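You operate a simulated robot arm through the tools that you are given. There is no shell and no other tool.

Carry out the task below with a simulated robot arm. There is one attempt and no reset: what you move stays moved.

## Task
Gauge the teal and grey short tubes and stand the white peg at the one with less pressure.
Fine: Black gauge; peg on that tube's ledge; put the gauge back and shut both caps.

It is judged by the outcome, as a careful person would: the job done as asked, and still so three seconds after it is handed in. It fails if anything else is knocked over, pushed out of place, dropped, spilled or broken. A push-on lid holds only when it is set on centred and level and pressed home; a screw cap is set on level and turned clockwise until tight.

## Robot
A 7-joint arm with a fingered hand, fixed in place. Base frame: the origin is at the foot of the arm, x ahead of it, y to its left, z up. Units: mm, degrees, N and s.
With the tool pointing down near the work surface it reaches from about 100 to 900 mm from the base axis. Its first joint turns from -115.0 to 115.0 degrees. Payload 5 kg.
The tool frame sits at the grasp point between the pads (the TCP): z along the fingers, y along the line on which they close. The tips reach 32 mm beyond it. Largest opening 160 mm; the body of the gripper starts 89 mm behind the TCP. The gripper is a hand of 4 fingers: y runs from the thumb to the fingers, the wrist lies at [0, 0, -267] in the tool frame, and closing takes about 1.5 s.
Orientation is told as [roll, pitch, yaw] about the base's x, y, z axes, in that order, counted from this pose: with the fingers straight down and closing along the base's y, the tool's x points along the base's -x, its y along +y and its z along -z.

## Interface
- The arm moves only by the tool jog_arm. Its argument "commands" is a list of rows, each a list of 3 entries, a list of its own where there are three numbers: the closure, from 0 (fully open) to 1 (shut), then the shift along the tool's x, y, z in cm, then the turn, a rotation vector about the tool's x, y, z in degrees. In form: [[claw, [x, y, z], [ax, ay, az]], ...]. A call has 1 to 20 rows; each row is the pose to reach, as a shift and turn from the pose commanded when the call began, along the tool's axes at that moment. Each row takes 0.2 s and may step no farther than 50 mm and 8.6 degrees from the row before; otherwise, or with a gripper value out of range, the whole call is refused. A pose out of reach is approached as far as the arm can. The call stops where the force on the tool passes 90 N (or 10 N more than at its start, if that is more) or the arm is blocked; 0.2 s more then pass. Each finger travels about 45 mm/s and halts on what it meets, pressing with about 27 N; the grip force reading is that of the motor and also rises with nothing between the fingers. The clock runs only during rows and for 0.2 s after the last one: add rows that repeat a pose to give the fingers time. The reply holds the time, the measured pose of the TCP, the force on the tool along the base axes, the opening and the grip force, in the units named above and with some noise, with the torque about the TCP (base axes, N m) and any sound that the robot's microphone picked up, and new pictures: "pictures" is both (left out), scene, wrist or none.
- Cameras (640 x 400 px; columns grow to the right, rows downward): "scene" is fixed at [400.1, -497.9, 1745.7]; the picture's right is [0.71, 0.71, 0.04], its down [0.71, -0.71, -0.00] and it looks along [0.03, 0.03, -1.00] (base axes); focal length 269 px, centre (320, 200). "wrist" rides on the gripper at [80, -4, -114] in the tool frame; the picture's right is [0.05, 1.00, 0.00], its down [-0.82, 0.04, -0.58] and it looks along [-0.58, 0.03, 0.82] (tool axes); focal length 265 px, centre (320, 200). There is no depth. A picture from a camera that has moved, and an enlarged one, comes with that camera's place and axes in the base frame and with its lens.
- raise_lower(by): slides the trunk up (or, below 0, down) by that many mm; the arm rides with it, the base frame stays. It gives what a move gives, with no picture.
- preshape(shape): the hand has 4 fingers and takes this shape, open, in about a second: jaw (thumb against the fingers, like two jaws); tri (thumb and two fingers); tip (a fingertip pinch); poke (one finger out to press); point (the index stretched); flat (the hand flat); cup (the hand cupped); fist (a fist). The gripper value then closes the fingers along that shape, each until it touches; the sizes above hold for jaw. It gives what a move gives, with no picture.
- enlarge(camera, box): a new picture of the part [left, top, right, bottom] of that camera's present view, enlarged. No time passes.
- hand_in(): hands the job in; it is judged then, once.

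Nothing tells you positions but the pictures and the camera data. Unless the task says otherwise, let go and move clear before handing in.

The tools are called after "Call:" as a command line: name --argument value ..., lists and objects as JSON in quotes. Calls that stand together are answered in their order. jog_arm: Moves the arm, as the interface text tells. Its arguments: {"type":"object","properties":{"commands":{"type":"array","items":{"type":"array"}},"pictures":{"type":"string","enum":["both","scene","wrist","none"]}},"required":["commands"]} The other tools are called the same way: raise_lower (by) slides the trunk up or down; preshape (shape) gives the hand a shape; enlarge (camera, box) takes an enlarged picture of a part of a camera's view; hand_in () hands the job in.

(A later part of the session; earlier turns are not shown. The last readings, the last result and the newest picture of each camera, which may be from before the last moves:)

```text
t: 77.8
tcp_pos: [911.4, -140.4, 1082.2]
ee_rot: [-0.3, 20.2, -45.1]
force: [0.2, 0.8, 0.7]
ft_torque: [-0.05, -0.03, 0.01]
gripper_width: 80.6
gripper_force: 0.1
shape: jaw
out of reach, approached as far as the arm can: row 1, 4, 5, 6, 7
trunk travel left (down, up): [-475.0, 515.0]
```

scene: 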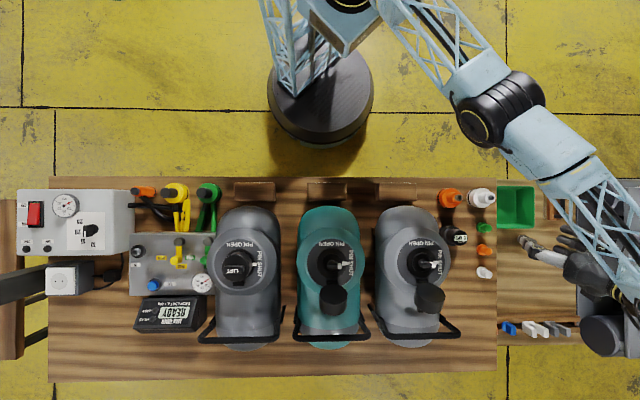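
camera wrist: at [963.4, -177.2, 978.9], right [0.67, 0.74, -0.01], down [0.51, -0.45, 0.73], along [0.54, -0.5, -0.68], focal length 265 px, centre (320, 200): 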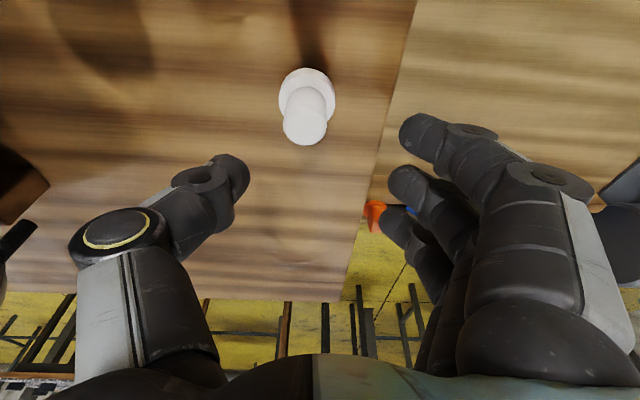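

Still stretched. In earlier poses the elbow bent sideways, so I'll turn the hand clockwise while retreating to make the elbow fold that way.

Call:
jog_arm --commands '[[0.5, [1, -1, 0.3], [0, 0, 8]], [0.5, [2.5, -2, 0.8], [0, 0, 16]], [0.5, [4, -3, 1.4], [0, 0, 24]], [0.5, [5.5, -4, 1.9], [0, 0, 32]], [0.5, [7, -5, 2.4], [0, 0, 40]], [0.5, [8.5, -5, 2.9], [0, 0, 48]], [0.5, [10, -5, 3.4], [0, 0, 56]], [0.5, [10, -5, 3.4], [0, 0, 60]], [0.5, [10, -5, 3.4], [0, 0, 60]]]' --pictures "scene"

```text
t: 79.8
tcp_pos: [802.1, -101.7, 1083.5]
ee_rot: [-17.7, 9.8, -106.7]
force: [0.2, -1.2, -0.2]
ft_torque: [0.01, 0.0, 0.01]
gripper_width: 80.5
gripper_force: 0.1
shape: jaw
trunk travel left (down, up): [-475.0, 515.0]
```

scene: 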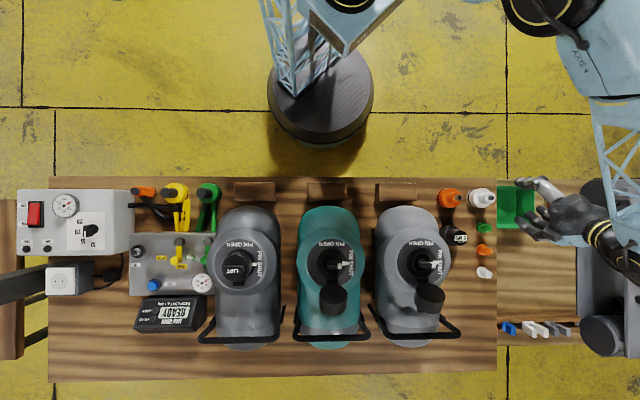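

The elbow is bent again. I'll bring the hand back to the peg orientation here, well inside reach, with an outward tilt of 20°.

Call:
jog_arm --commands '[[0.5, [0, 0, 0], [0, 0, -7.5]], [0.5, [0, 0, 0], [0, 0, -15]], [0.5, [0, 0, 0], [0, 0, -22.5]], [0.5, [0, 0, 0], [0, 0, -30]], [0.5, [0, 0, 0], [0, 0, -37.5]], [0.5, [0, 0, 0], [0, 0, -45]], [0.5, [0, 0, 0], [0, 0, -52.5]], [0.5, [0, 0, 0], [0, 0, -60]], [0.5, [0, 0, 0], [0, 0, -60]]]' --pictures "none"

Call:
jog_arm --commands '[[0.5, [0, 0, 0], [0, -8, 0]], [0.5, [0, 0, 0], [0, -16, 0]], [0.5, [0, 0, 0], [0, -24, 0]], [0.5, [0, 0, 0], [0, -32, 0]], [0.5, [0, 0, 0], [0, -40, 0]], [0.5, [0, 0, 0], [0, -40, 0]]]'

```text
t: 81.8
tcp_pos: [800.7, -100.3, 1083.8]
ee_rot: [-0.2, 20.2, -45.0]
force: [0.0, 0.3, 0.0]
ft_torque: [-0.03, -0.01, -0.01]
gripper_width: 80.7
gripper_force: 0.0
shape: jaw
trunk travel left (down, up): [-475.0, 515.0]
```

```text
t: 83.2
tcp_pos: [801.0, -101.9, 1082.7]
ee_rot: [-0.2, -20.0, -45.0]
force: [0.2, 0.2, -0.5]
ft_torque: [0.02, -0.03, 0.02]
gripper_width: 80.5
gripper_force: 0.1
shape: jaw
trunk travel left (down, up): [-475.0, 515.0]
camera wrist: at [718.8, -25.8, 1162.8], right [0.67, 0.74, -0.02], down [0.43, -0.37, 0.82], along [0.6, -0.56, -0.57], focal length 265 px, centre (320, 200)
```

scene: 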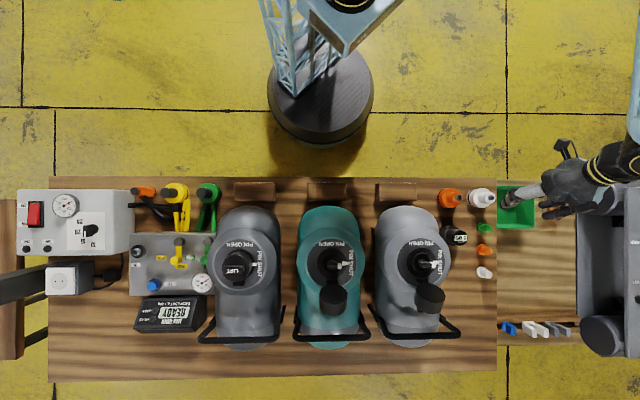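
wrist: 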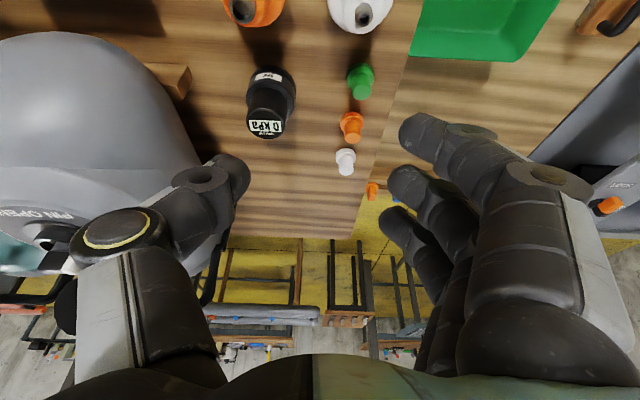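

Orientation is set and the white peg is in view. I'll travel to just above it.

Call:
jog_arm --commands '[[0.5, [-2.55, 0.8, 3.25], [0, 0, 0]], [0.5, [-5.1, 1.6, 6.5], [0, 0, 0]], [0.5, [-7.65, 2.4, 9.75], [0, 0, 0]], [0.5, [-10.2, 3.2, 13.0], [0, 0, 0]], [0.5, [-12.75, 4.0, 16.25], [0, 0, 0]], [0.5, [-15.3, 4.8, 19.5], [0, 0, 0]], [0.5, [-17.86, 5.51, 22.75], [0, 0, 0]], [0.5, [-17.86, 5.51, 22.75], [0, 0, 0]]]'

Call:
enlarge --camera "wrist" --box '[240, 60, 400, 240]'

```text
t: 85.0
tcp_pos: [1014.0, -234.9, 930.4]
ee_rot: [-0.2, -19.9, -45.1]
force: [-0.4, 1.1, -0.7]
ft_torque: [0.01, 0.02, 0.0]
gripper_width: 80.5
gripper_force: 0.0
shape: jaw
trunk travel left (down, up): [-475.0, 515.0]
camera wrist: at [931.9, -159.4, 1010.0], right [0.67, 0.74, -0.02], down [0.44, -0.37, 0.82], along [0.6, -0.56, -0.57], focal length 265 px, centre (320, 200)
```

scene: 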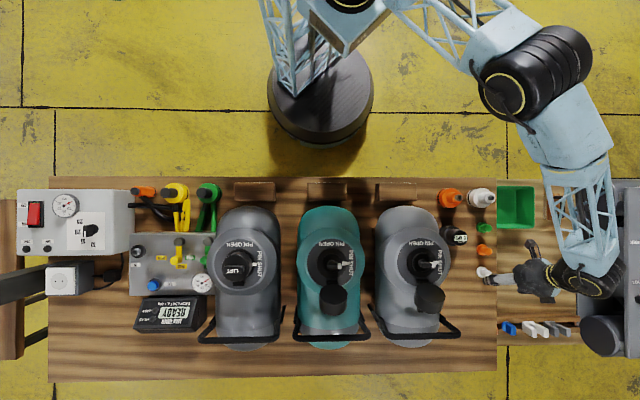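
wrist: 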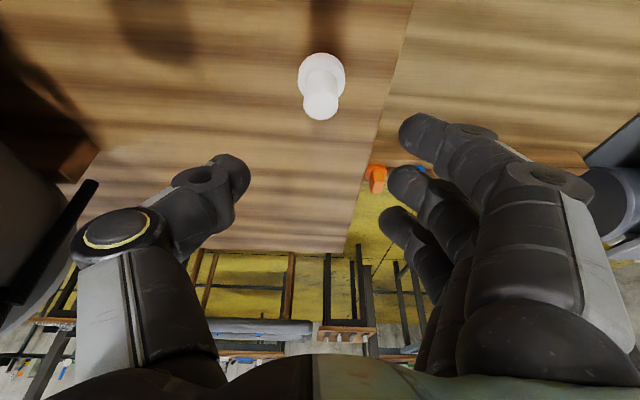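

```text
2.22 times, centred on (320, 150) of wrist
camera zoom: at [931.9, -159.4, 1010.0], right [0.67, 0.74, -0.02], down [0.44, -0.37, 0.82], along [0.6, -0.56, -0.57], focal length 590 px, centre (320, 311)
```

zoom: 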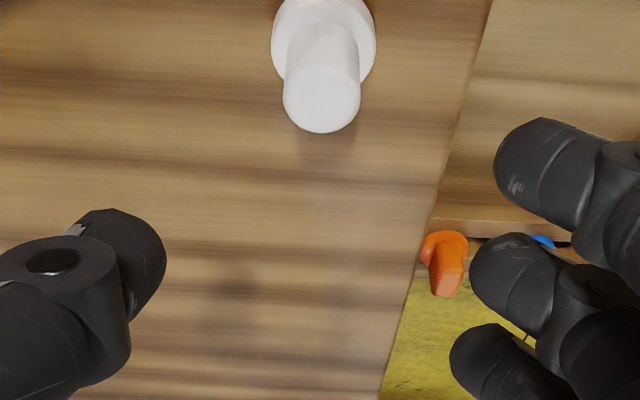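

I'm aligned with the peg to about a millimetre. I'll lower around the stem.

Call:
jog_arm --commands '[[0.5, [0.8, -0.05, 2.4], [0, 0, 0]], [0.5, [1.6, -0.1, 4.8], [0, 0, 0]], [0.5, [2.3, -0.1, 6.9], [0, 0, 0]], [0.5, [2.66, -0.1, 8.0], [0, 0, 0]], [0.5, [2.66, -0.1, 8.0], [0, 0, 0]]]' --pictures "wrist"

Call:
enlarge --camera "wrist" --box '[220, 100, 440, 260]'

```text
t: 86.2
tcp_pos: [1014.6, -237.8, 845.2]
ee_rot: [-0.2, -19.8, -44.9]
force: [0.6, -0.6, -0.6]
ft_torque: [-0.02, 0.01, 0.02]
gripper_width: 80.4
gripper_force: 0.1
shape: jaw
trunk travel left (down, up): [-475.0, 515.0]
camera wrist: at [932.5, -162.3, 925.6], right [0.67, 0.74, -0.02], down [0.44, -0.37, 0.82], along [0.6, -0.56, -0.57], focal length 265 px, centre (320, 200)
```

wrist: 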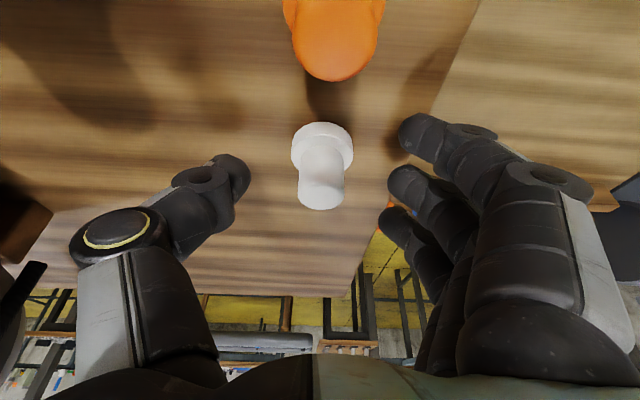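

```text
2.50 times, centred on (330, 180) of wrist
camera zoom: at [932.5, -162.3, 925.6], right [0.67, 0.74, -0.02], down [0.44, -0.37, 0.82], along [0.6, -0.56, -0.57], focal length 664 px, centre (295, 250)
```

zoom: 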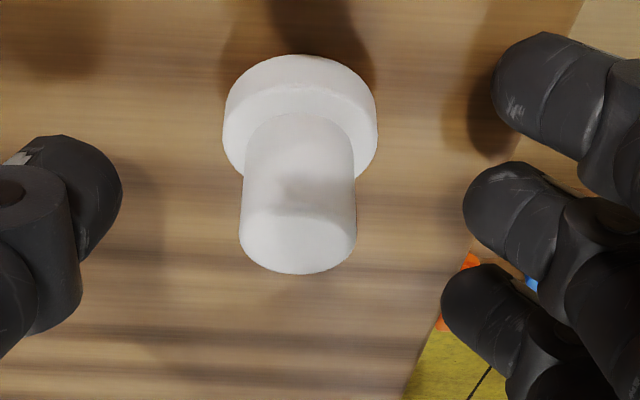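

The stem is centred between thumb and middle finger. I'll raise 3 mm for bench clearance and close on the stem.

Call:
jog_arm --commands '[[0.5, [-0.1, 0, -0.28], [0, 0, 0]], [0.6, [-0.1, 0, -0.28], [0, 0, 0]], [0.7, [-0.1, 0, -0.28], [0, 0, 0]], [0.8, [-0.1, 0, -0.28], [0, 0, 0]], [0.9, [-0.1, 0, -0.28], [0, 0, 0]], [0.9, [-0.1, 0, -0.28], [0, 0, 0]], [0.9, [-0.1, 0, -0.28], [0, 0, 0]]]' --pictures "wrist"

Call:
enlarge --camera "wrist" --box '[220, 100, 440, 260]'

```text
t: 87.8
tcp_pos: [1014.3, -239.3, 849.1]
ee_rot: [0.0, -19.8, -45.0]
force: [-1.4, 0.9, 4.1]
ft_torque: [0.13, 0.04, 0.03]
gripper_width: 10.6
gripper_force: 19.6
shape: jaw
trunk travel left (down, up): [-475.0, 515.0]
camera wrist: at [932.0, -162.2, 929.5], right [0.67, 0.74, -0.02], down [0.43, -0.37, 0.82], along [0.6, -0.56, -0.57], focal length 265 px, centre (320, 200)
```

wrist: 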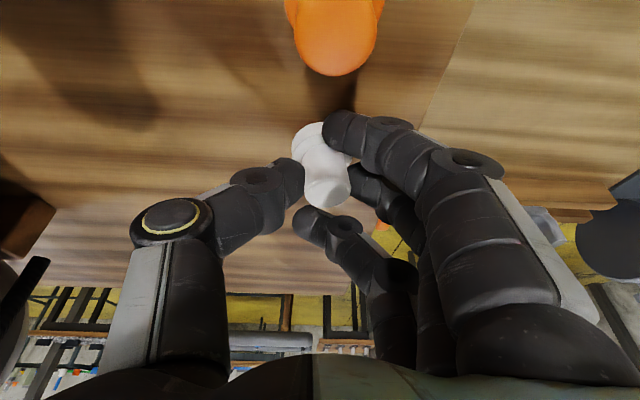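

```text
2.50 times, centred on (330, 180) of wrist
camera zoom: at [932.0, -162.2, 929.5], right [0.67, 0.74, -0.02], down [0.43, -0.37, 0.82], along [0.6, -0.56, -0.57], focal length 664 px, centre (295, 250)
```

zoom: 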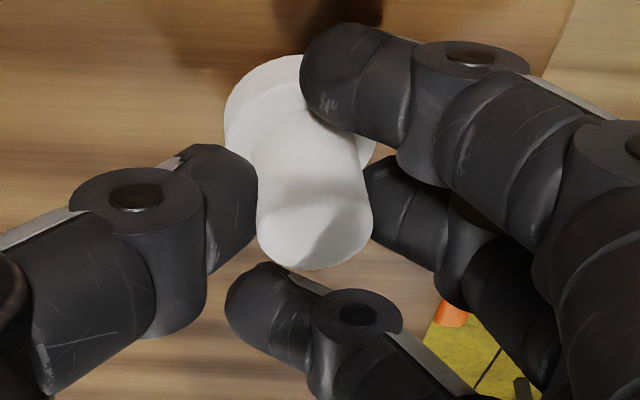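

The index finger pushed the foot and leaned the peg slightly. I'll open a little and re-close just enough for thumb and middle finger to pinch.

Call:
jog_arm --commands '[[0.8, [0, 0, 0], [0, 0, 0]], [0.7, [0, 0, 0], [0, 0, 0]], [0.6, [0, 0, 0], [0, 0, 0]], [0.6, [0, 0, 0], [0, 0, 0]]]' --pictures "wrist"

Call:
enlarge --camera "wrist" --box '[220, 100, 440, 260]'

```text
t: 88.8
tcp_pos: [1015.4, -238.2, 849.0]
ee_rot: [-0.1, -19.7, -45.0]
force: [0.7, -0.3, 0.6]
ft_torque: [-0.03, 0.02, 0.02]
gripper_width: 63.2
gripper_force: 0.0
shape: jaw
trunk travel left (down, up): [-475.0, 515.0]
camera wrist: at [932.1, -162.4, 928.6], right [0.67, 0.74, -0.02], down [0.44, -0.37, 0.82], along [0.6, -0.56, -0.57], focal length 265 px, centre (320, 200)
```

wrist: 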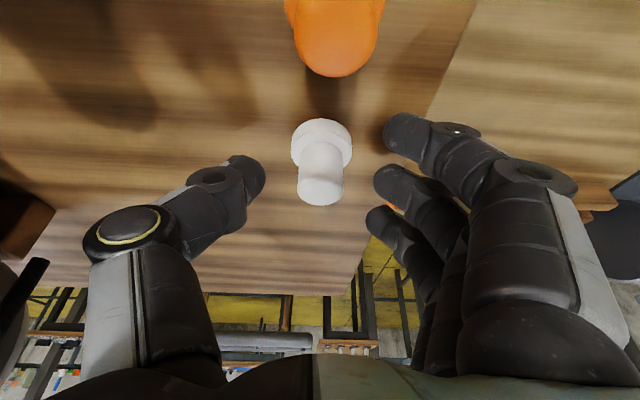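

```text
2.50 times, centred on (330, 180) of wrist
camera zoom: at [932.1, -162.4, 928.6], right [0.67, 0.74, -0.02], down [0.44, -0.37, 0.82], along [0.6, -0.56, -0.57], focal length 664 px, centre (295, 250)
```

zoom: 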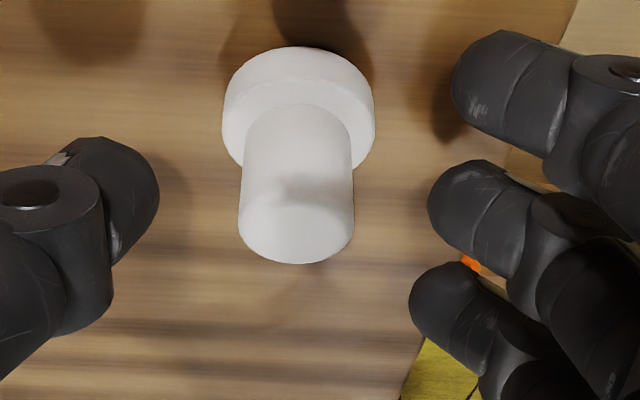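

The peg stands upright again. I'll close gently to a smaller squeeze this time.

Call:
jog_arm --commands '[[0.68, [0, 0, 0], [0, 0, 0]], [0.76, [0, 0, 0], [0, 0, 0]], [0.82, [0, 0, 0], [0, 0, 0]], [0.85, [0, 0, 0], [0, 0, 0]], [0.85, [0, 0, 0], [0, 0, 0]], [0.85, [0, 0, 0], [0, 0, 0]]]' --pictures "wrist"

Call:
enlarge --camera "wrist" --box '[220, 100, 440, 260]'

```text
t: 90.2
tcp_pos: [1015.7, -238.6, 849.2]
ee_rot: [-0.2, -19.8, -45.0]
force: [0.5, 0.7, -0.3]
ft_torque: [0.0, 0.02, 0.02]
gripper_width: 25.0
gripper_force: 0.1
shape: jaw
trunk travel left (down, up): [-475.0, 515.0]
camera wrist: at [932.1, -162.4, 928.7], right [0.67, 0.74, -0.02], down [0.44, -0.37, 0.82], along [0.6, -0.56, -0.57], focal length 265 px, centre (320, 200)
```

wrist: 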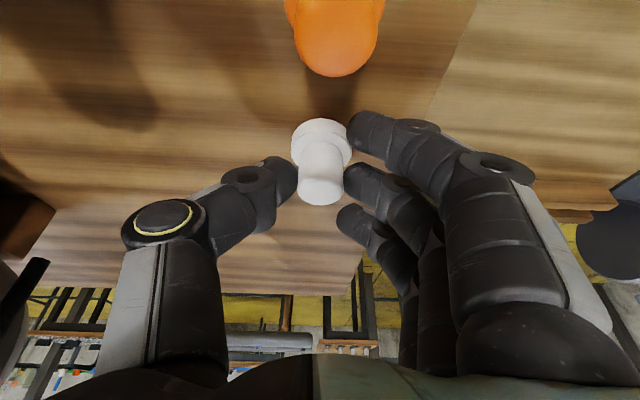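

```text
2.50 times, centred on (330, 180) of wrist
camera zoom: at [932.1, -162.4, 928.7], right [0.67, 0.74, -0.02], down [0.44, -0.37, 0.82], along [0.6, -0.56, -0.57], focal length 664 px, centre (295, 250)
```

zoom: 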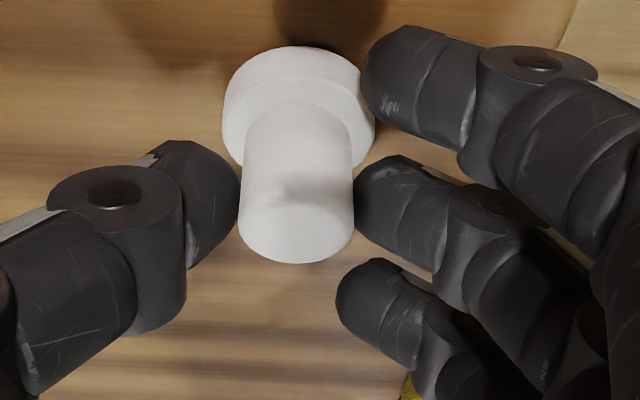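

The index fingertip is level with the peg's foot. I'll open slightly, raise 6 mm so it clears the foot, and then close.

Call:
jog_arm --commands '[[0.8, [0, 0, 0], [0, 0, 0]], [0.8, [-0.1, 0, -0.3], [0, 0, 0]], [0.8, [-0.25, 0, -0.55], [0, 0, 0]], [0.84, [-0.25, 0, -0.55], [0, 0, 0]], [0.88, [-0.25, 0, -0.55], [0, 0, 0]], [0.9, [-0.25, 0, -0.55], [0, 0, 0]], [0.9, [-0.25, 0, -0.55], [0, 0, 0]]]' --pictures "wrist"

Call:
enlarge --camera "wrist" --box '[220, 100, 440, 260]'

```text
t: 91.8
tcp_pos: [1015.8, -239.5, 854.9]
ee_rot: [-0.1, -19.9, -44.9]
force: [-0.4, 0.6, 3.1]
ft_torque: [0.02, -0.03, 0.04]
gripper_width: 6.2
gripper_force: 23.8
shape: jaw
trunk travel left (down, up): [-475.0, 515.0]
camera wrist: at [931.9, -162.6, 935.8], right [0.67, 0.74, -0.02], down [0.43, -0.37, 0.82], along [0.6, -0.56, -0.57], focal length 265 px, centre (320, 200)
```

wrist: 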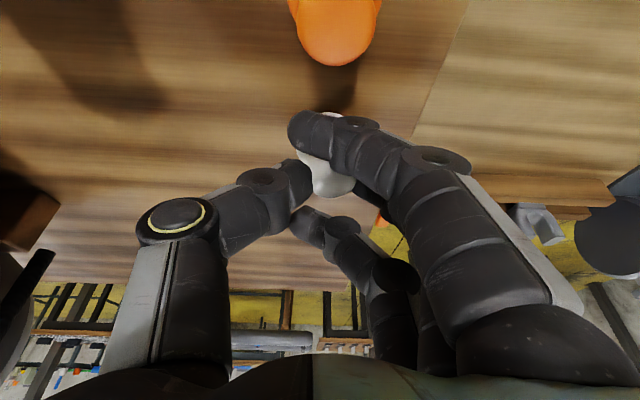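

```text
2.50 times, centred on (330, 180) of wrist
camera zoom: at [931.9, -162.6, 935.8], right [0.67, 0.74, -0.02], down [0.43, -0.37, 0.82], along [0.6, -0.56, -0.57], focal length 664 px, centre (295, 250)
```

zoom: 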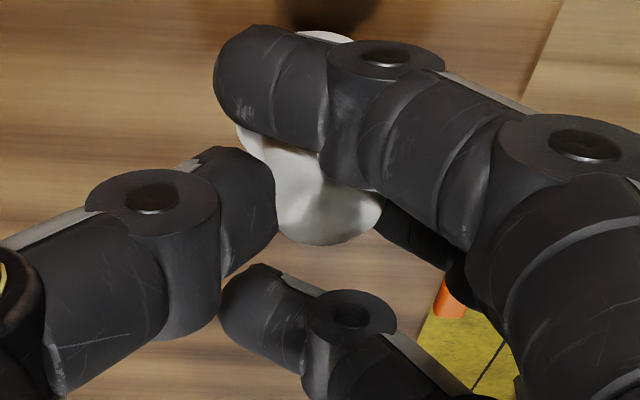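

The pinch is firm (24 N) on the stem. I'll lift a little to check it's held.

Call:
jog_arm --commands '[[0.9, [-0.17, 0, -0.47], [0, 0, 0]], [0.9, [-0.5, 0, -1.4], [0, 0, 0]], [0.9, [-1.0, 0, -2.8], [0, 0, 0]], [0.9, [-1.7, 0, -4.7], [0, 0, 0]], [0.9, [-1.7, 0, -4.7], [0, 0, 0]]]' --pictures "both"

Call:
enlarge --camera "wrist" --box '[220, 100, 440, 260]'

Call:
enlarge --camera "scene" --box '[460, 230, 540, 300]'

```text
t: 93.0
tcp_pos: [1016.2, -238.6, 904.6]
ee_rot: [-0.2, -19.8, -45.1]
force: [-0.4, -0.2, -1.0]
ft_torque: [0.02, 0.03, -0.02]
gripper_width: 4.9
gripper_force: 27.0
shape: jaw
trunk travel left (down, up): [-475.0, 515.0]
camera wrist: at [933.5, -163.2, 985.1], right [0.67, 0.74, -0.02], down [0.44, -0.37, 0.82], along [0.6, -0.56, -0.57], focal length 265 px, centre (320, 200)
```

scene: 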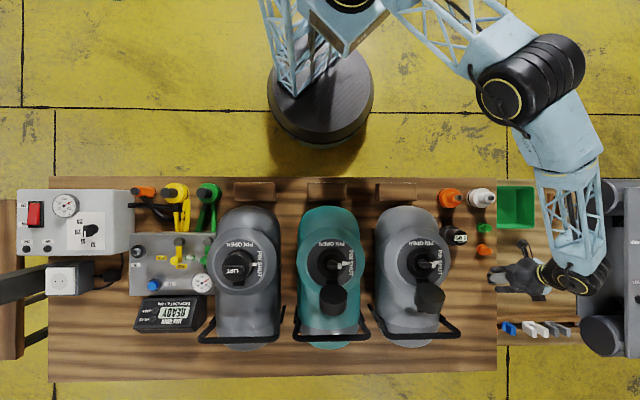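
wrist: 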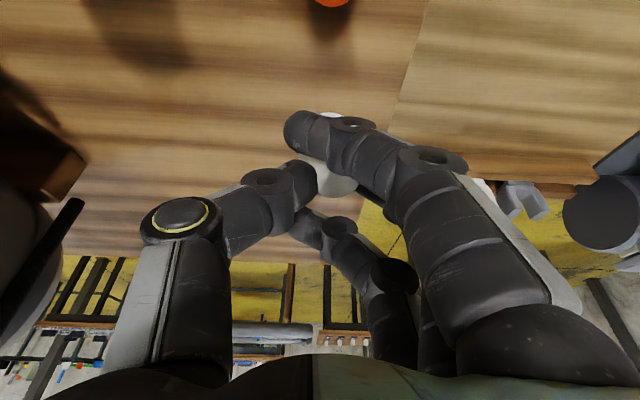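

```text
2.50 times, centred on (330, 180) of wrist
camera zoom: at [933.5, -163.2, 985.1], right [0.67, 0.74, -0.02], down [0.44, -0.37, 0.82], along [0.6, -0.56, -0.57], focal length 664 px, centre (295, 250)
```

zoom: 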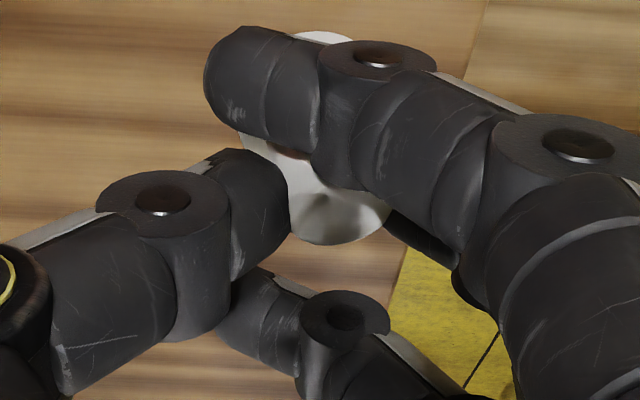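

```text
5.71 times, centred on (500, 265) of scene
camera zoom: at [400.1, -497.9, 1745.7], right [0.71, 0.71, 0.04], down [0.71, -0.71, 0.0], along [0.03, 0.03, -1.0], focal length 1537 px, centre (-709, -171)
```

zoom: 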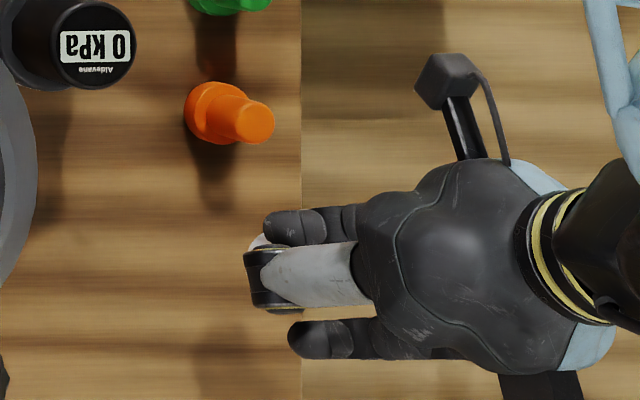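

The peg is held, leaning a bit in the fingers, which I'll correct when placing. I'll bring it inward and up, clear of everything.

Call:
jog_arm --commands '[[0.92, [1.7, -1.2, -3.2], [0, 0, 0]], [0.92, [3.4, -2.4, -6.4], [0, 0, 0]], [0.92, [5.2, -3.7, -9.5], [0, 0, 0]], [0.92, [6.9, -4.9, -12.6], [0, 0, 0]], [0.92, [6.4, -4.9, -16.3], [0, 0, 0]], [0.92, [5.9, -4.9, -20.0], [0, 0, 0]], [0.92, [5.4, -4.9, -23.7], [0, 0, 0]], [0.92, [4.9, -4.9, -27.3], [0, 0, 0]], [0.92, [4.5, -4.9, -30.9], [0, 0, 0]], [0.92, [4.5, -4.9, -30.9], [0, 0, 0]]]'

Call:
enlarge --camera "wrist" --box '[220, 100, 440, 260]'

```text
t: 95.2
tcp_pos: [875.8, -167.6, 1179.0]
ee_rot: [-0.2, -19.8, -44.9]
force: [-0.3, -0.5, -0.2]
ft_torque: [0.03, -0.03, 0.0]
gripper_width: 13.9
gripper_force: 0.1
shape: jaw
trunk travel left (down, up): [-475.0, 515.0]
camera wrist: at [793.2, -91.5, 1259.4], right [0.67, 0.74, -0.02], down [0.44, -0.37, 0.82], along [0.6, -0.56, -0.57], focal length 265 px, centre (320, 200)
```

scene: 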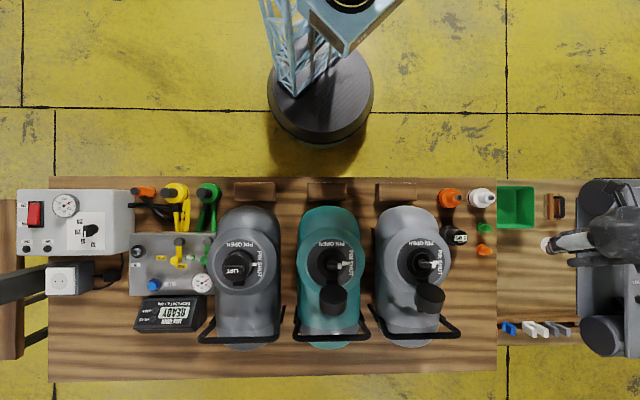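
wrist: 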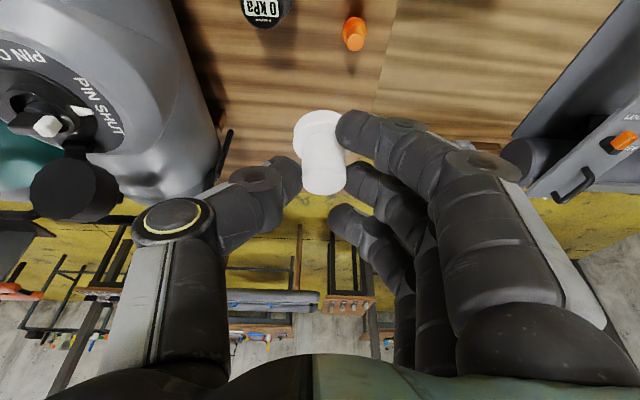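

```text
2.50 times, centred on (330, 180) of wrist
camera zoom: at [793.2, -91.5, 1259.4], right [0.67, 0.74, -0.02], down [0.44, -0.37, 0.82], along [0.6, -0.56, -0.57], focal length 664 px, centre (295, 250)
```

zoom: 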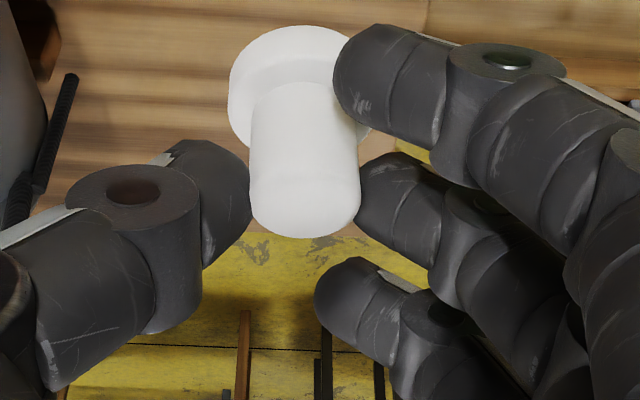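

The grip force reads near zero, so I'll tighten the pinch at once without moving.

Call:
jog_arm --commands '[[1, [0, 0, 0], [0, 0, 0]], [1, [0, 0, 0], [0, 0, 0]], [1, [0, 0, 0], [0, 0, 0]]]' --pictures "wrist"

Call:
enlarge --camera "wrist" --box '[220, 100, 440, 260]'

```text
t: 96.0
tcp_pos: [875.7, -166.9, 1178.3]
ee_rot: [-0.2, -19.8, -45.0]
force: [-0.4, 0.4, -1.1]
ft_torque: [0.0, -0.01, -0.01]
gripper_width: 2.8
gripper_force: 26.7
shape: jaw
trunk travel left (down, up): [-475.0, 515.0]
camera wrist: at [793.3, -91.5, 1259.4], right [0.67, 0.74, -0.02], down [0.44, -0.37, 0.82], along [0.6, -0.56, -0.57], focal length 265 px, centre (320, 200)
```

wrist: 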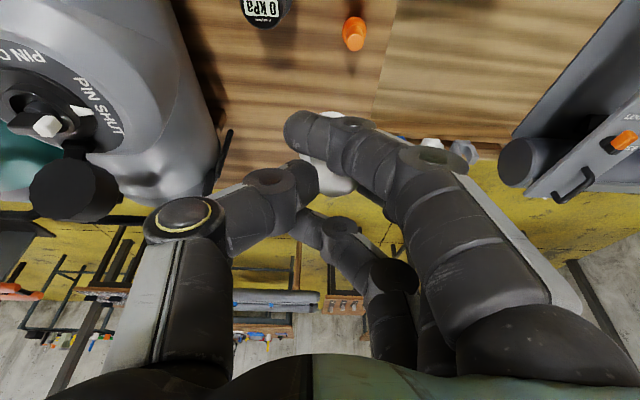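

```text
2.50 times, centred on (330, 180) of wrist
camera zoom: at [793.3, -91.5, 1259.4], right [0.67, 0.74, -0.02], down [0.44, -0.37, 0.82], along [0.6, -0.56, -0.57], focal length 664 px, centre (295, 250)
```

zoom: 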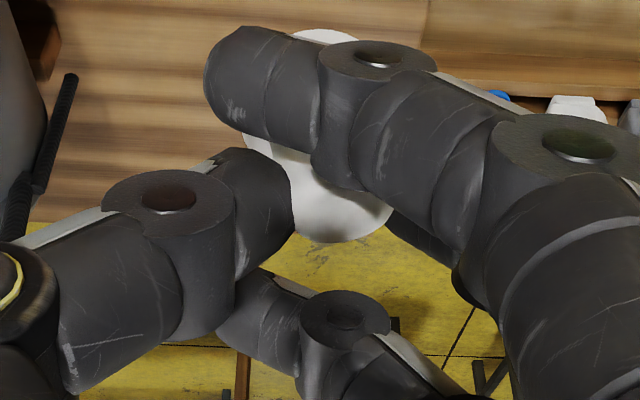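

Held again at 27 N; I'll keep it fully closed from now on. Next I'll carry the peg across to above the teal tube's ledge.

Call:
jog_arm --commands '[[1, [1.05, -4.3, -0.38], [0, 0, 0]], [1, [2.1, -8.6, -0.76], [0, 0, 0]], [1, [3.15, -12.9, -1.15], [0, 0, 0]], [1, [4.2, -17.2, -1.53], [0, 0, 0]], [1, [5.25, -21.5, -1.9], [0, 0, 0]], [1, [6.3, -25.8, -2.3], [0, 0, 0]], [1, [7.35, -30.1, -2.67], [0, 0, 0]], [1, [8.4, -34.4, -3.05], [0, 0, 0]], [1, [9.45, -38.7, -3.4], [0, 0, 0]], [1, [10.5, -43.0, -3.8], [0, 0, 0]], [1, [11.55, -47.3, -4.2], [0, 0, 0]], [1, [12.6, -51.5, -4.58], [0, 0, 0]], [1, [12.6, -51.5, -4.58], [0, 0, 0]]]'

```text
t: 98.8
tcp_pos: [418.1, -436.4, 1182.2]
ee_rot: [-0.1, -19.9, -45.0]
force: [-0.2, -0.5, 0.2]
ft_torque: [0.03, -0.02, 0.06]
gripper_width: 2.8
gripper_force: 27.1
shape: jaw
trunk travel left (down, up): [-475.0, 515.0]
camera wrist: at [335.5, -361.8, 1262.0], right [0.67, 0.74, -0.02], down [0.44, -0.37, 0.82], along [0.6, -0.56, -0.57], focal length 265 px, centre (320, 200)
```

scene: 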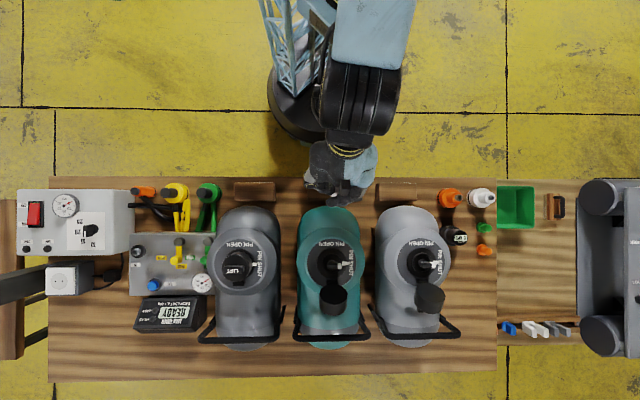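
wrist: 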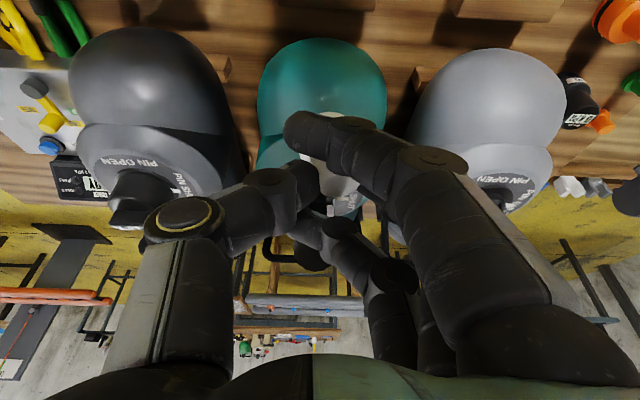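

I'm above the teal ledge. The scene camera looks straight down here, so I'll zoom in to judge the peg's lean.

Call:
enlarge --camera "scene" --box '[295, 140, 385, 215]'

Call:
enlarge --camera "wrist" --box '[220, 60, 440, 260]'

```text
5.33 times, centred on (340, 178) of scene
camera zoom: at [400.1, -497.9, 1745.7], right [0.71, 0.71, 0.04], down [0.71, -0.71, 0.0], along [0.03, 0.03, -1.0], focal length 1435 px, centre (213, 320)
```

zoom: 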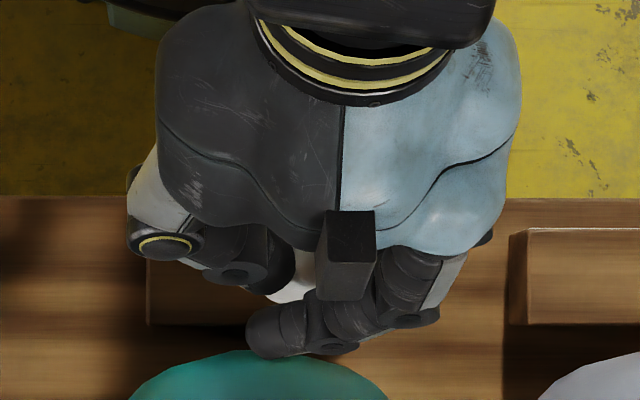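

```text
2.00 times, centred on (330, 160) of wrist
camera zoom: at [335.5, -361.8, 1262.0], right [0.67, 0.74, -0.02], down [0.44, -0.37, 0.82], along [0.6, -0.56, -0.57], focal length 531 px, centre (300, 280)
```

zoom: 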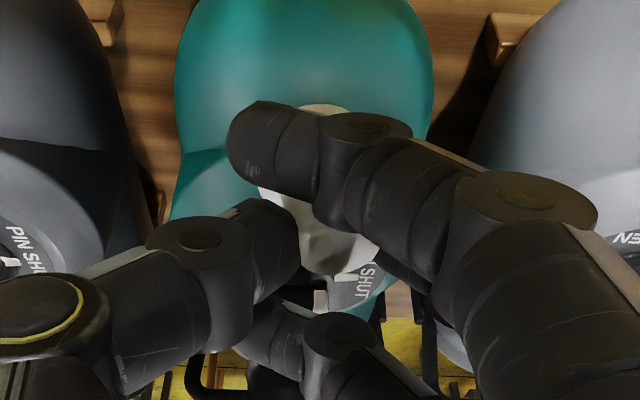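

The peg leans roughly 10° toward the right. I'll rotate the hand to make it upright while descending to just above the ledge, keeping to the arm side for clearance from the tube.

Call:
jog_arm --commands '[[1, [1.6, -0.2, 4.0], [-3, 0, 1.1]], [1, [3.2, -0.4, 8.1], [-6, 0, 2.2]], [1, [4.8, -0.6, 12.2], [-9.4, 0, 3.4]], [1, [6.4, -0.7, 16.2], [-9.4, 0, 3.4]], [1, [7.7, -0.7, 19.5], [-9.4, 0, 3.4]], [1, [8.9, -0.7, 22.6], [-9.4, 0, 3.4]], [1, [8.9, -0.7, 22.6], [-9.4, 0, 3.4]]]'

Call:
enlarge --camera "scene" --box '[295, 160, 365, 215]'

Call:
enlarge --camera "wrist" --box '[220, 60, 440, 260]'

```text
t: 100.5
tcp_pos: [405.6, -437.8, 938.8]
ee_rot: [10.4, -19.4, -48.6]
force: [0.5, 0.4, -0.1]
ft_torque: [0.02, -0.01, 0.01]
gripper_width: 2.4
gripper_force: 26.8
shape: jaw
trunk travel left (down, up): [-475.0, 515.0]
camera wrist: at [314.1, -371.5, 1016.1], right [0.66, 0.73, 0.15], down [0.33, -0.47, 0.81], along [0.67, -0.49, -0.56], focal length 265 px, centre (320, 200)
```

scene: 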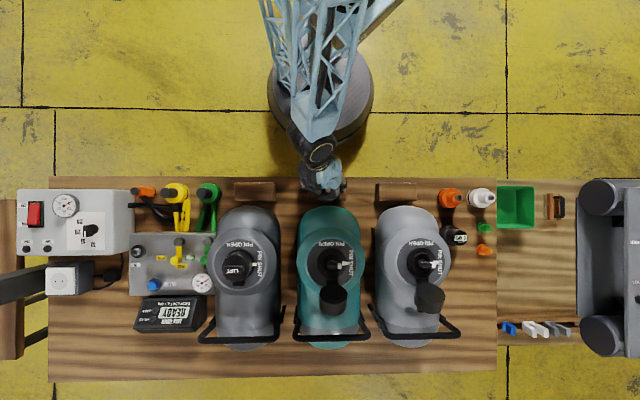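
wrist: 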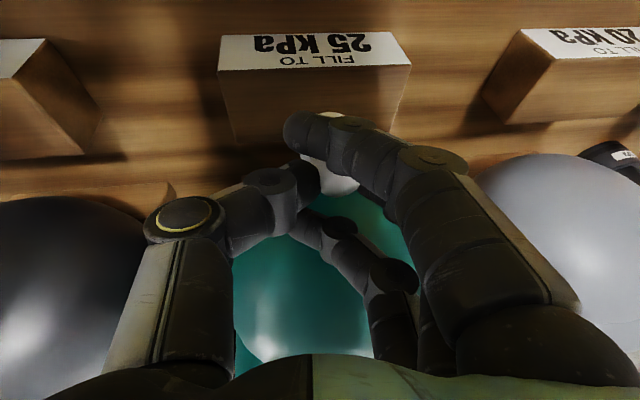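

```text
7.27 times, centred on (330, 188) of scene
camera zoom: at [400.1, -497.9, 1745.7], right [0.71, 0.71, 0.04], down [0.71, -0.71, 0.0], along [0.03, 0.03, -1.0], focal length 1957 px, centre (247, 291)
```

zoom: 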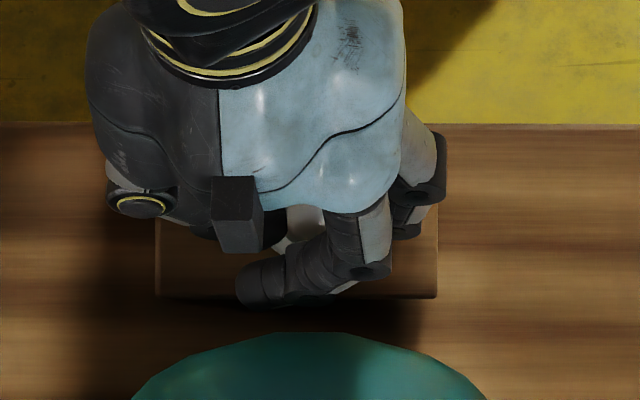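

```text
2.00 times, centred on (330, 160) of wrist
camera zoom: at [314.1, -371.5, 1016.1], right [0.66, 0.73, 0.15], down [0.33, -0.47, 0.81], along [0.67, -0.49, -0.56], focal length 531 px, centre (300, 280)
```

zoom: 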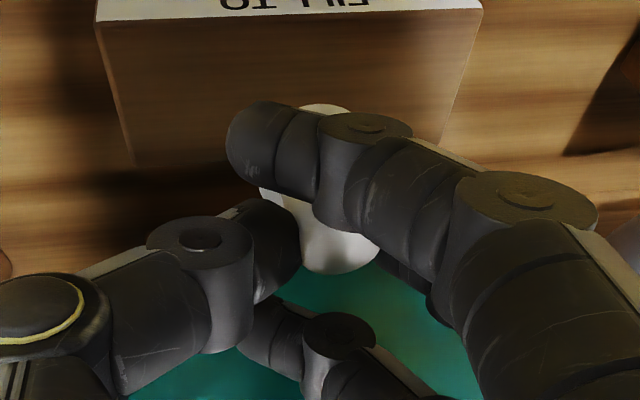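

The ledge label reads "FILL TO 25 kPa" and the peg is over its top. I'll lower straight down in small steps until it touches.

Call:
jog_arm --commands '[[1, [0.27, -0.14, 0.74], [0, 0, 0]], [1, [0.54, -0.28, 1.48], [0, 0, 0]], [1, [0.81, -0.42, 2.22], [0, 0, 0]], [1, [0.81, -0.42, 2.22], [0, 0, 0]]]' --pictures "wrist"

Call:
enlarge --camera "wrist" --box '[200, 20, 440, 240]'

```text
t: 101.5
tcp_pos: [406.5, -438.7, 914.0]
ee_rot: [10.4, -19.4, -48.6]
force: [0.7, 0.0, 0.0]
ft_torque: [0.01, 0.04, 0.03]
gripper_width: 2.4
gripper_force: 27.0
shape: jaw
trunk travel left (down, up): [-475.0, 515.0]
camera wrist: at [314.0, -371.8, 992.1], right [0.66, 0.73, 0.15], down [0.33, -0.47, 0.81], along [0.67, -0.49, -0.56], focal length 265 px, centre (320, 200)
```

wrist: 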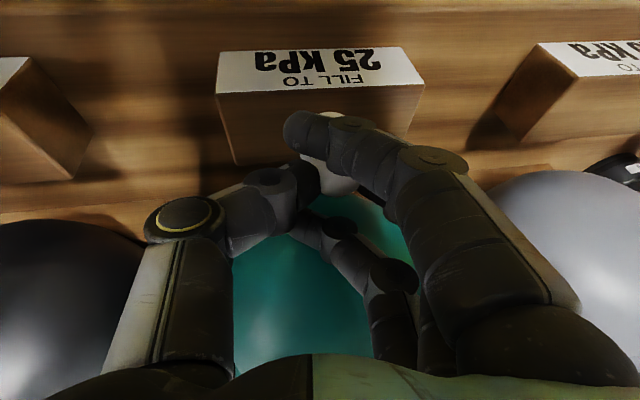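

```text
1.82 times, centred on (320, 130) of wrist
camera zoom: at [314.0, -371.8, 992.1], right [0.66, 0.73, 0.15], down [0.33, -0.47, 0.81], along [0.67, -0.49, -0.56], focal length 483 px, centre (320, 327)
```

zoom: 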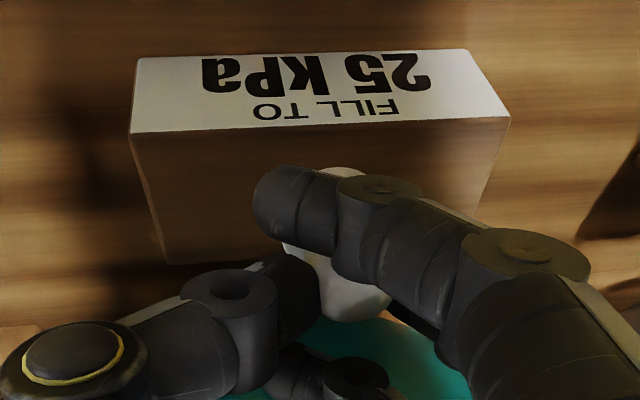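

It's just above the ledge. I'll make the final small steps.

Call:
jog_arm --commands '[[1, [0.1, -0.05, 0.28], [0, 0, 0]], [1, [0.2, -0.1, 0.55], [0, 0, 0]], [1, [0.2, -0.1, 0.55], [0, 0, 0]]]' --pictures "none"

```text
t: 102.2
tcp_pos: [406.8, -438.9, 908.7]
ee_rot: [10.4, -19.5, -48.5]
force: [1.1, -1.0, -0.8]
ft_torque: [0.0, 0.05, -0.03]
gripper_width: 2.7
gripper_force: 27.2
shape: jaw
trunk travel left (down, up): [-475.0, 515.0]
```

Call:
jog_arm --commands '[[1, [0.1, -0.05, 0.28], [0, 0, 0]], [1, [0.1, -0.05, 0.28], [0, 0, 0]]]' --pictures "none"

Call:
jog_arm --commands '[[1, [0.07, -0.035, 0.19], [0, 0, 0]], [1, [0.07, -0.035, 0.19], [0, 0, 0]]]' --pictures "wrist"

```text
t: 102.8
tcp_pos: [405.0, -439.0, 905.6]
ee_rot: [10.5, -19.5, -48.6]
force: [0.6, -0.3, -0.3]
ft_torque: [-0.04, -0.03, -0.01]
gripper_width: 2.8
gripper_force: 27.1
shape: jaw
trunk travel left (down, up): [-475.0, 515.0]
```

```text
t: 103.5
tcp_pos: [407.3, -437.5, 904.3]
ee_rot: [10.4, -19.5, -48.6]
force: [0.3, -0.6, -0.9]
ft_torque: [0.03, 0.0, 0.01]
gripper_width: 2.6
gripper_force: 27.0
shape: jaw
trunk travel left (down, up): [-475.0, 515.0]
camera wrist: at [314.8, -371.6, 982.3], right [0.66, 0.73, 0.15], down [0.33, -0.47, 0.81], along [0.67, -0.49, -0.56], focal length 265 px, centre (320, 200)
```

wrist: 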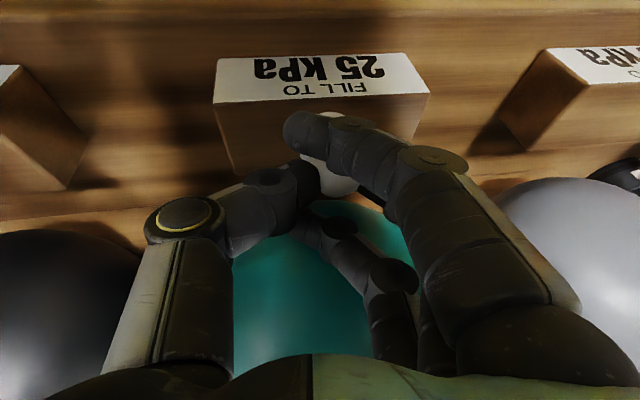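

No contact yet; continuing down.

Call:
jog_arm --commands '[[1, [0.1, -0.05, 0.28], [0, 0, 0]], [1, [0.1, -0.05, 0.28], [0, 0, 0]]]' --pictures "none"

Call:
jog_arm --commands '[[1, [0.1, -0.05, 0.28], [0, 0, 0]], [1, [0.1, -0.05, 0.28], [0, 0, 0]]]' --pictures "wrist"

Call:
enlarge --camera "wrist" --box '[200, 20, 440, 240]'

```text
t: 104.0
tcp_pos: [406.6, -437.2, 901.7]
ee_rot: [10.4, -19.6, -48.6]
force: [-2.2, -3.5, 13.1]
ft_torque: [0.13, -0.25, -0.06]
gripper_width: 3.0
gripper_force: 26.9
shape: jaw
trunk travel left (down, up): [-475.0, 515.0]
```

```text
t: 104.7
tcp_pos: [407.5, -437.7, 897.4]
ee_rot: [10.4, -19.5, -48.6]
force: [-2.1, -2.8, 18.4]
ft_torque: [0.18, -0.32, -0.06]
gripper_width: 4.0
gripper_force: 26.9
shape: jaw
trunk travel left (down, up): [-475.0, 515.0]
camera wrist: at [314.0, -371.3, 976.3], right [0.66, 0.73, 0.15], down [0.33, -0.47, 0.82], along [0.67, -0.49, -0.56], focal length 265 px, centre (320, 200)
```

wrist: 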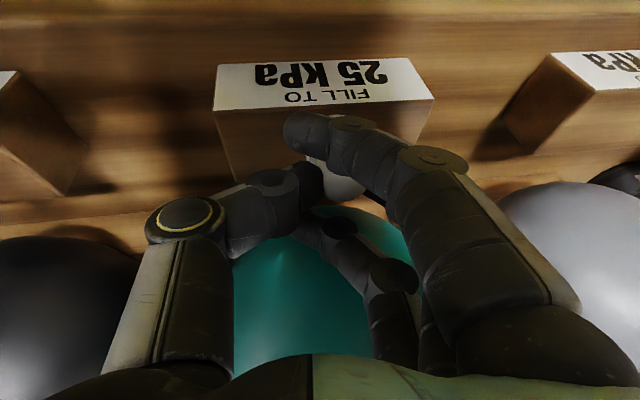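

```text
1.82 times, centred on (320, 130) of wrist
camera zoom: at [314.0, -371.3, 976.3], right [0.66, 0.73, 0.15], down [0.33, -0.47, 0.82], along [0.67, -0.49, -0.56], focal length 483 px, centre (320, 327)
```

zoom: 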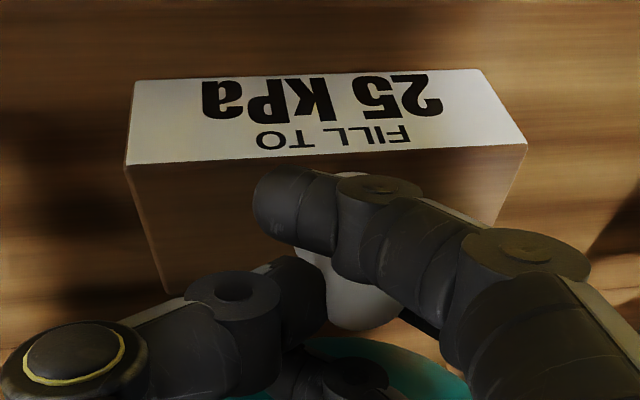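

The peg's foot touches the ledge on its right edge, so it still leans slightly. I'll tip the hand another 5° to level it before letting go.

Call:
jog_arm --commands '[[1, [0, -0.2, 0], [-2.35, 0, 0.85]], [1, [0, -0.4, 0], [-4.7, 0, 1.7]], [1, [0, -0.4, 0], [-4.7, 0, 1.7]]]' --pictures "wrist"

```text
t: 105.5
tcp_pos: [403.5, -440.1, 896.2]
ee_rot: [15.8, -19.1, -50.3]
force: [0.6, -0.3, 8.4]
ft_torque: [0.08, -0.13, 0.03]
gripper_width: 3.2
gripper_force: 26.4
shape: jaw
trunk travel left (down, up): [-475.0, 515.0]
camera wrist: at [306.7, -378.8, 973.0], right [0.65, 0.72, 0.24], down [0.28, -0.52, 0.8], along [0.7, -0.45, -0.55], focal length 265 px, centre (320, 200)
```

wrist: 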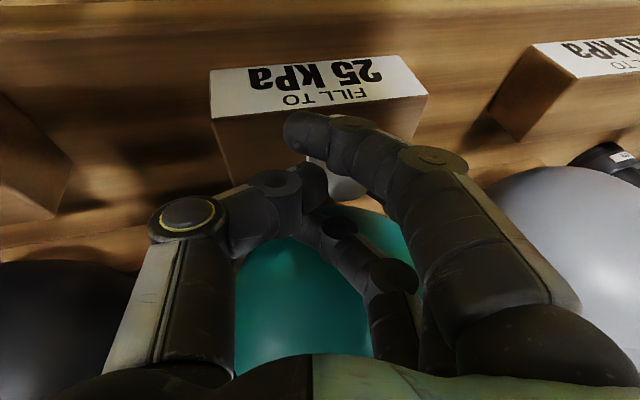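

The load is now centred under the peg, so it stands level. I'll release slowly.

Call:
jog_arm --commands '[[0.92, [0, 0, 0], [0, 0, 0]], [0.86, [0, 0, 0], [0, 0, 0]], [0.8, [0, 0, 0], [0, 0, 0]], [0.74, [0, 0, 0], [0, 0, 0]], [0.68, [0, 0, 0], [0, 0, 0]], [0.68, [0, 0, 0], [0, 0, 0]]]' --pictures "wrist"

Call:
enlarge --camera "wrist" --box '[200, 20, 440, 240]'

```text
t: 106.8
tcp_pos: [403.4, -441.2, 896.6]
ee_rot: [15.7, -19.1, -50.4]
force: [0.0, -0.4, -1.2]
ft_torque: [-0.02, 0.0, 0.0]
gripper_width: 50.7
gripper_force: 0.1
shape: jaw
trunk travel left (down, up): [-475.0, 515.0]
camera wrist: at [306.9, -379.3, 973.2], right [0.65, 0.72, 0.24], down [0.28, -0.52, 0.8], along [0.7, -0.46, -0.55], focal length 265 px, centre (320, 200)
```

wrist: 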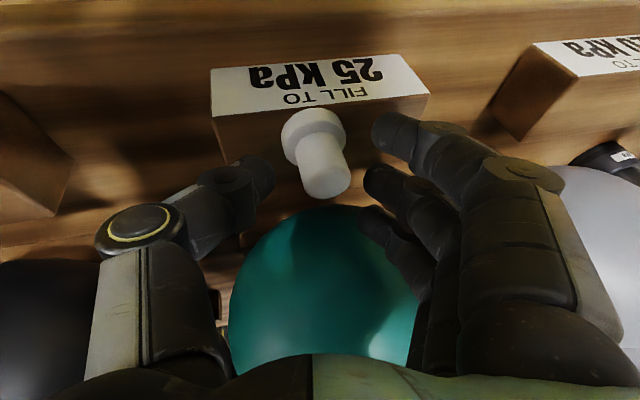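

```text
1.82 times, centred on (320, 130) of wrist
camera zoom: at [306.9, -379.3, 973.2], right [0.65, 0.72, 0.24], down [0.28, -0.52, 0.8], along [0.7, -0.46, -0.55], focal length 483 px, centre (320, 327)
```

zoom: 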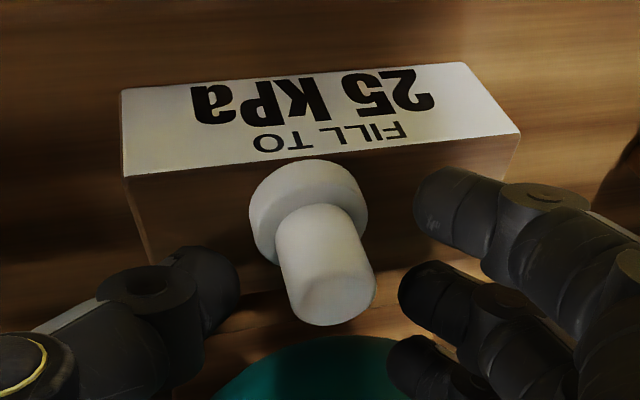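

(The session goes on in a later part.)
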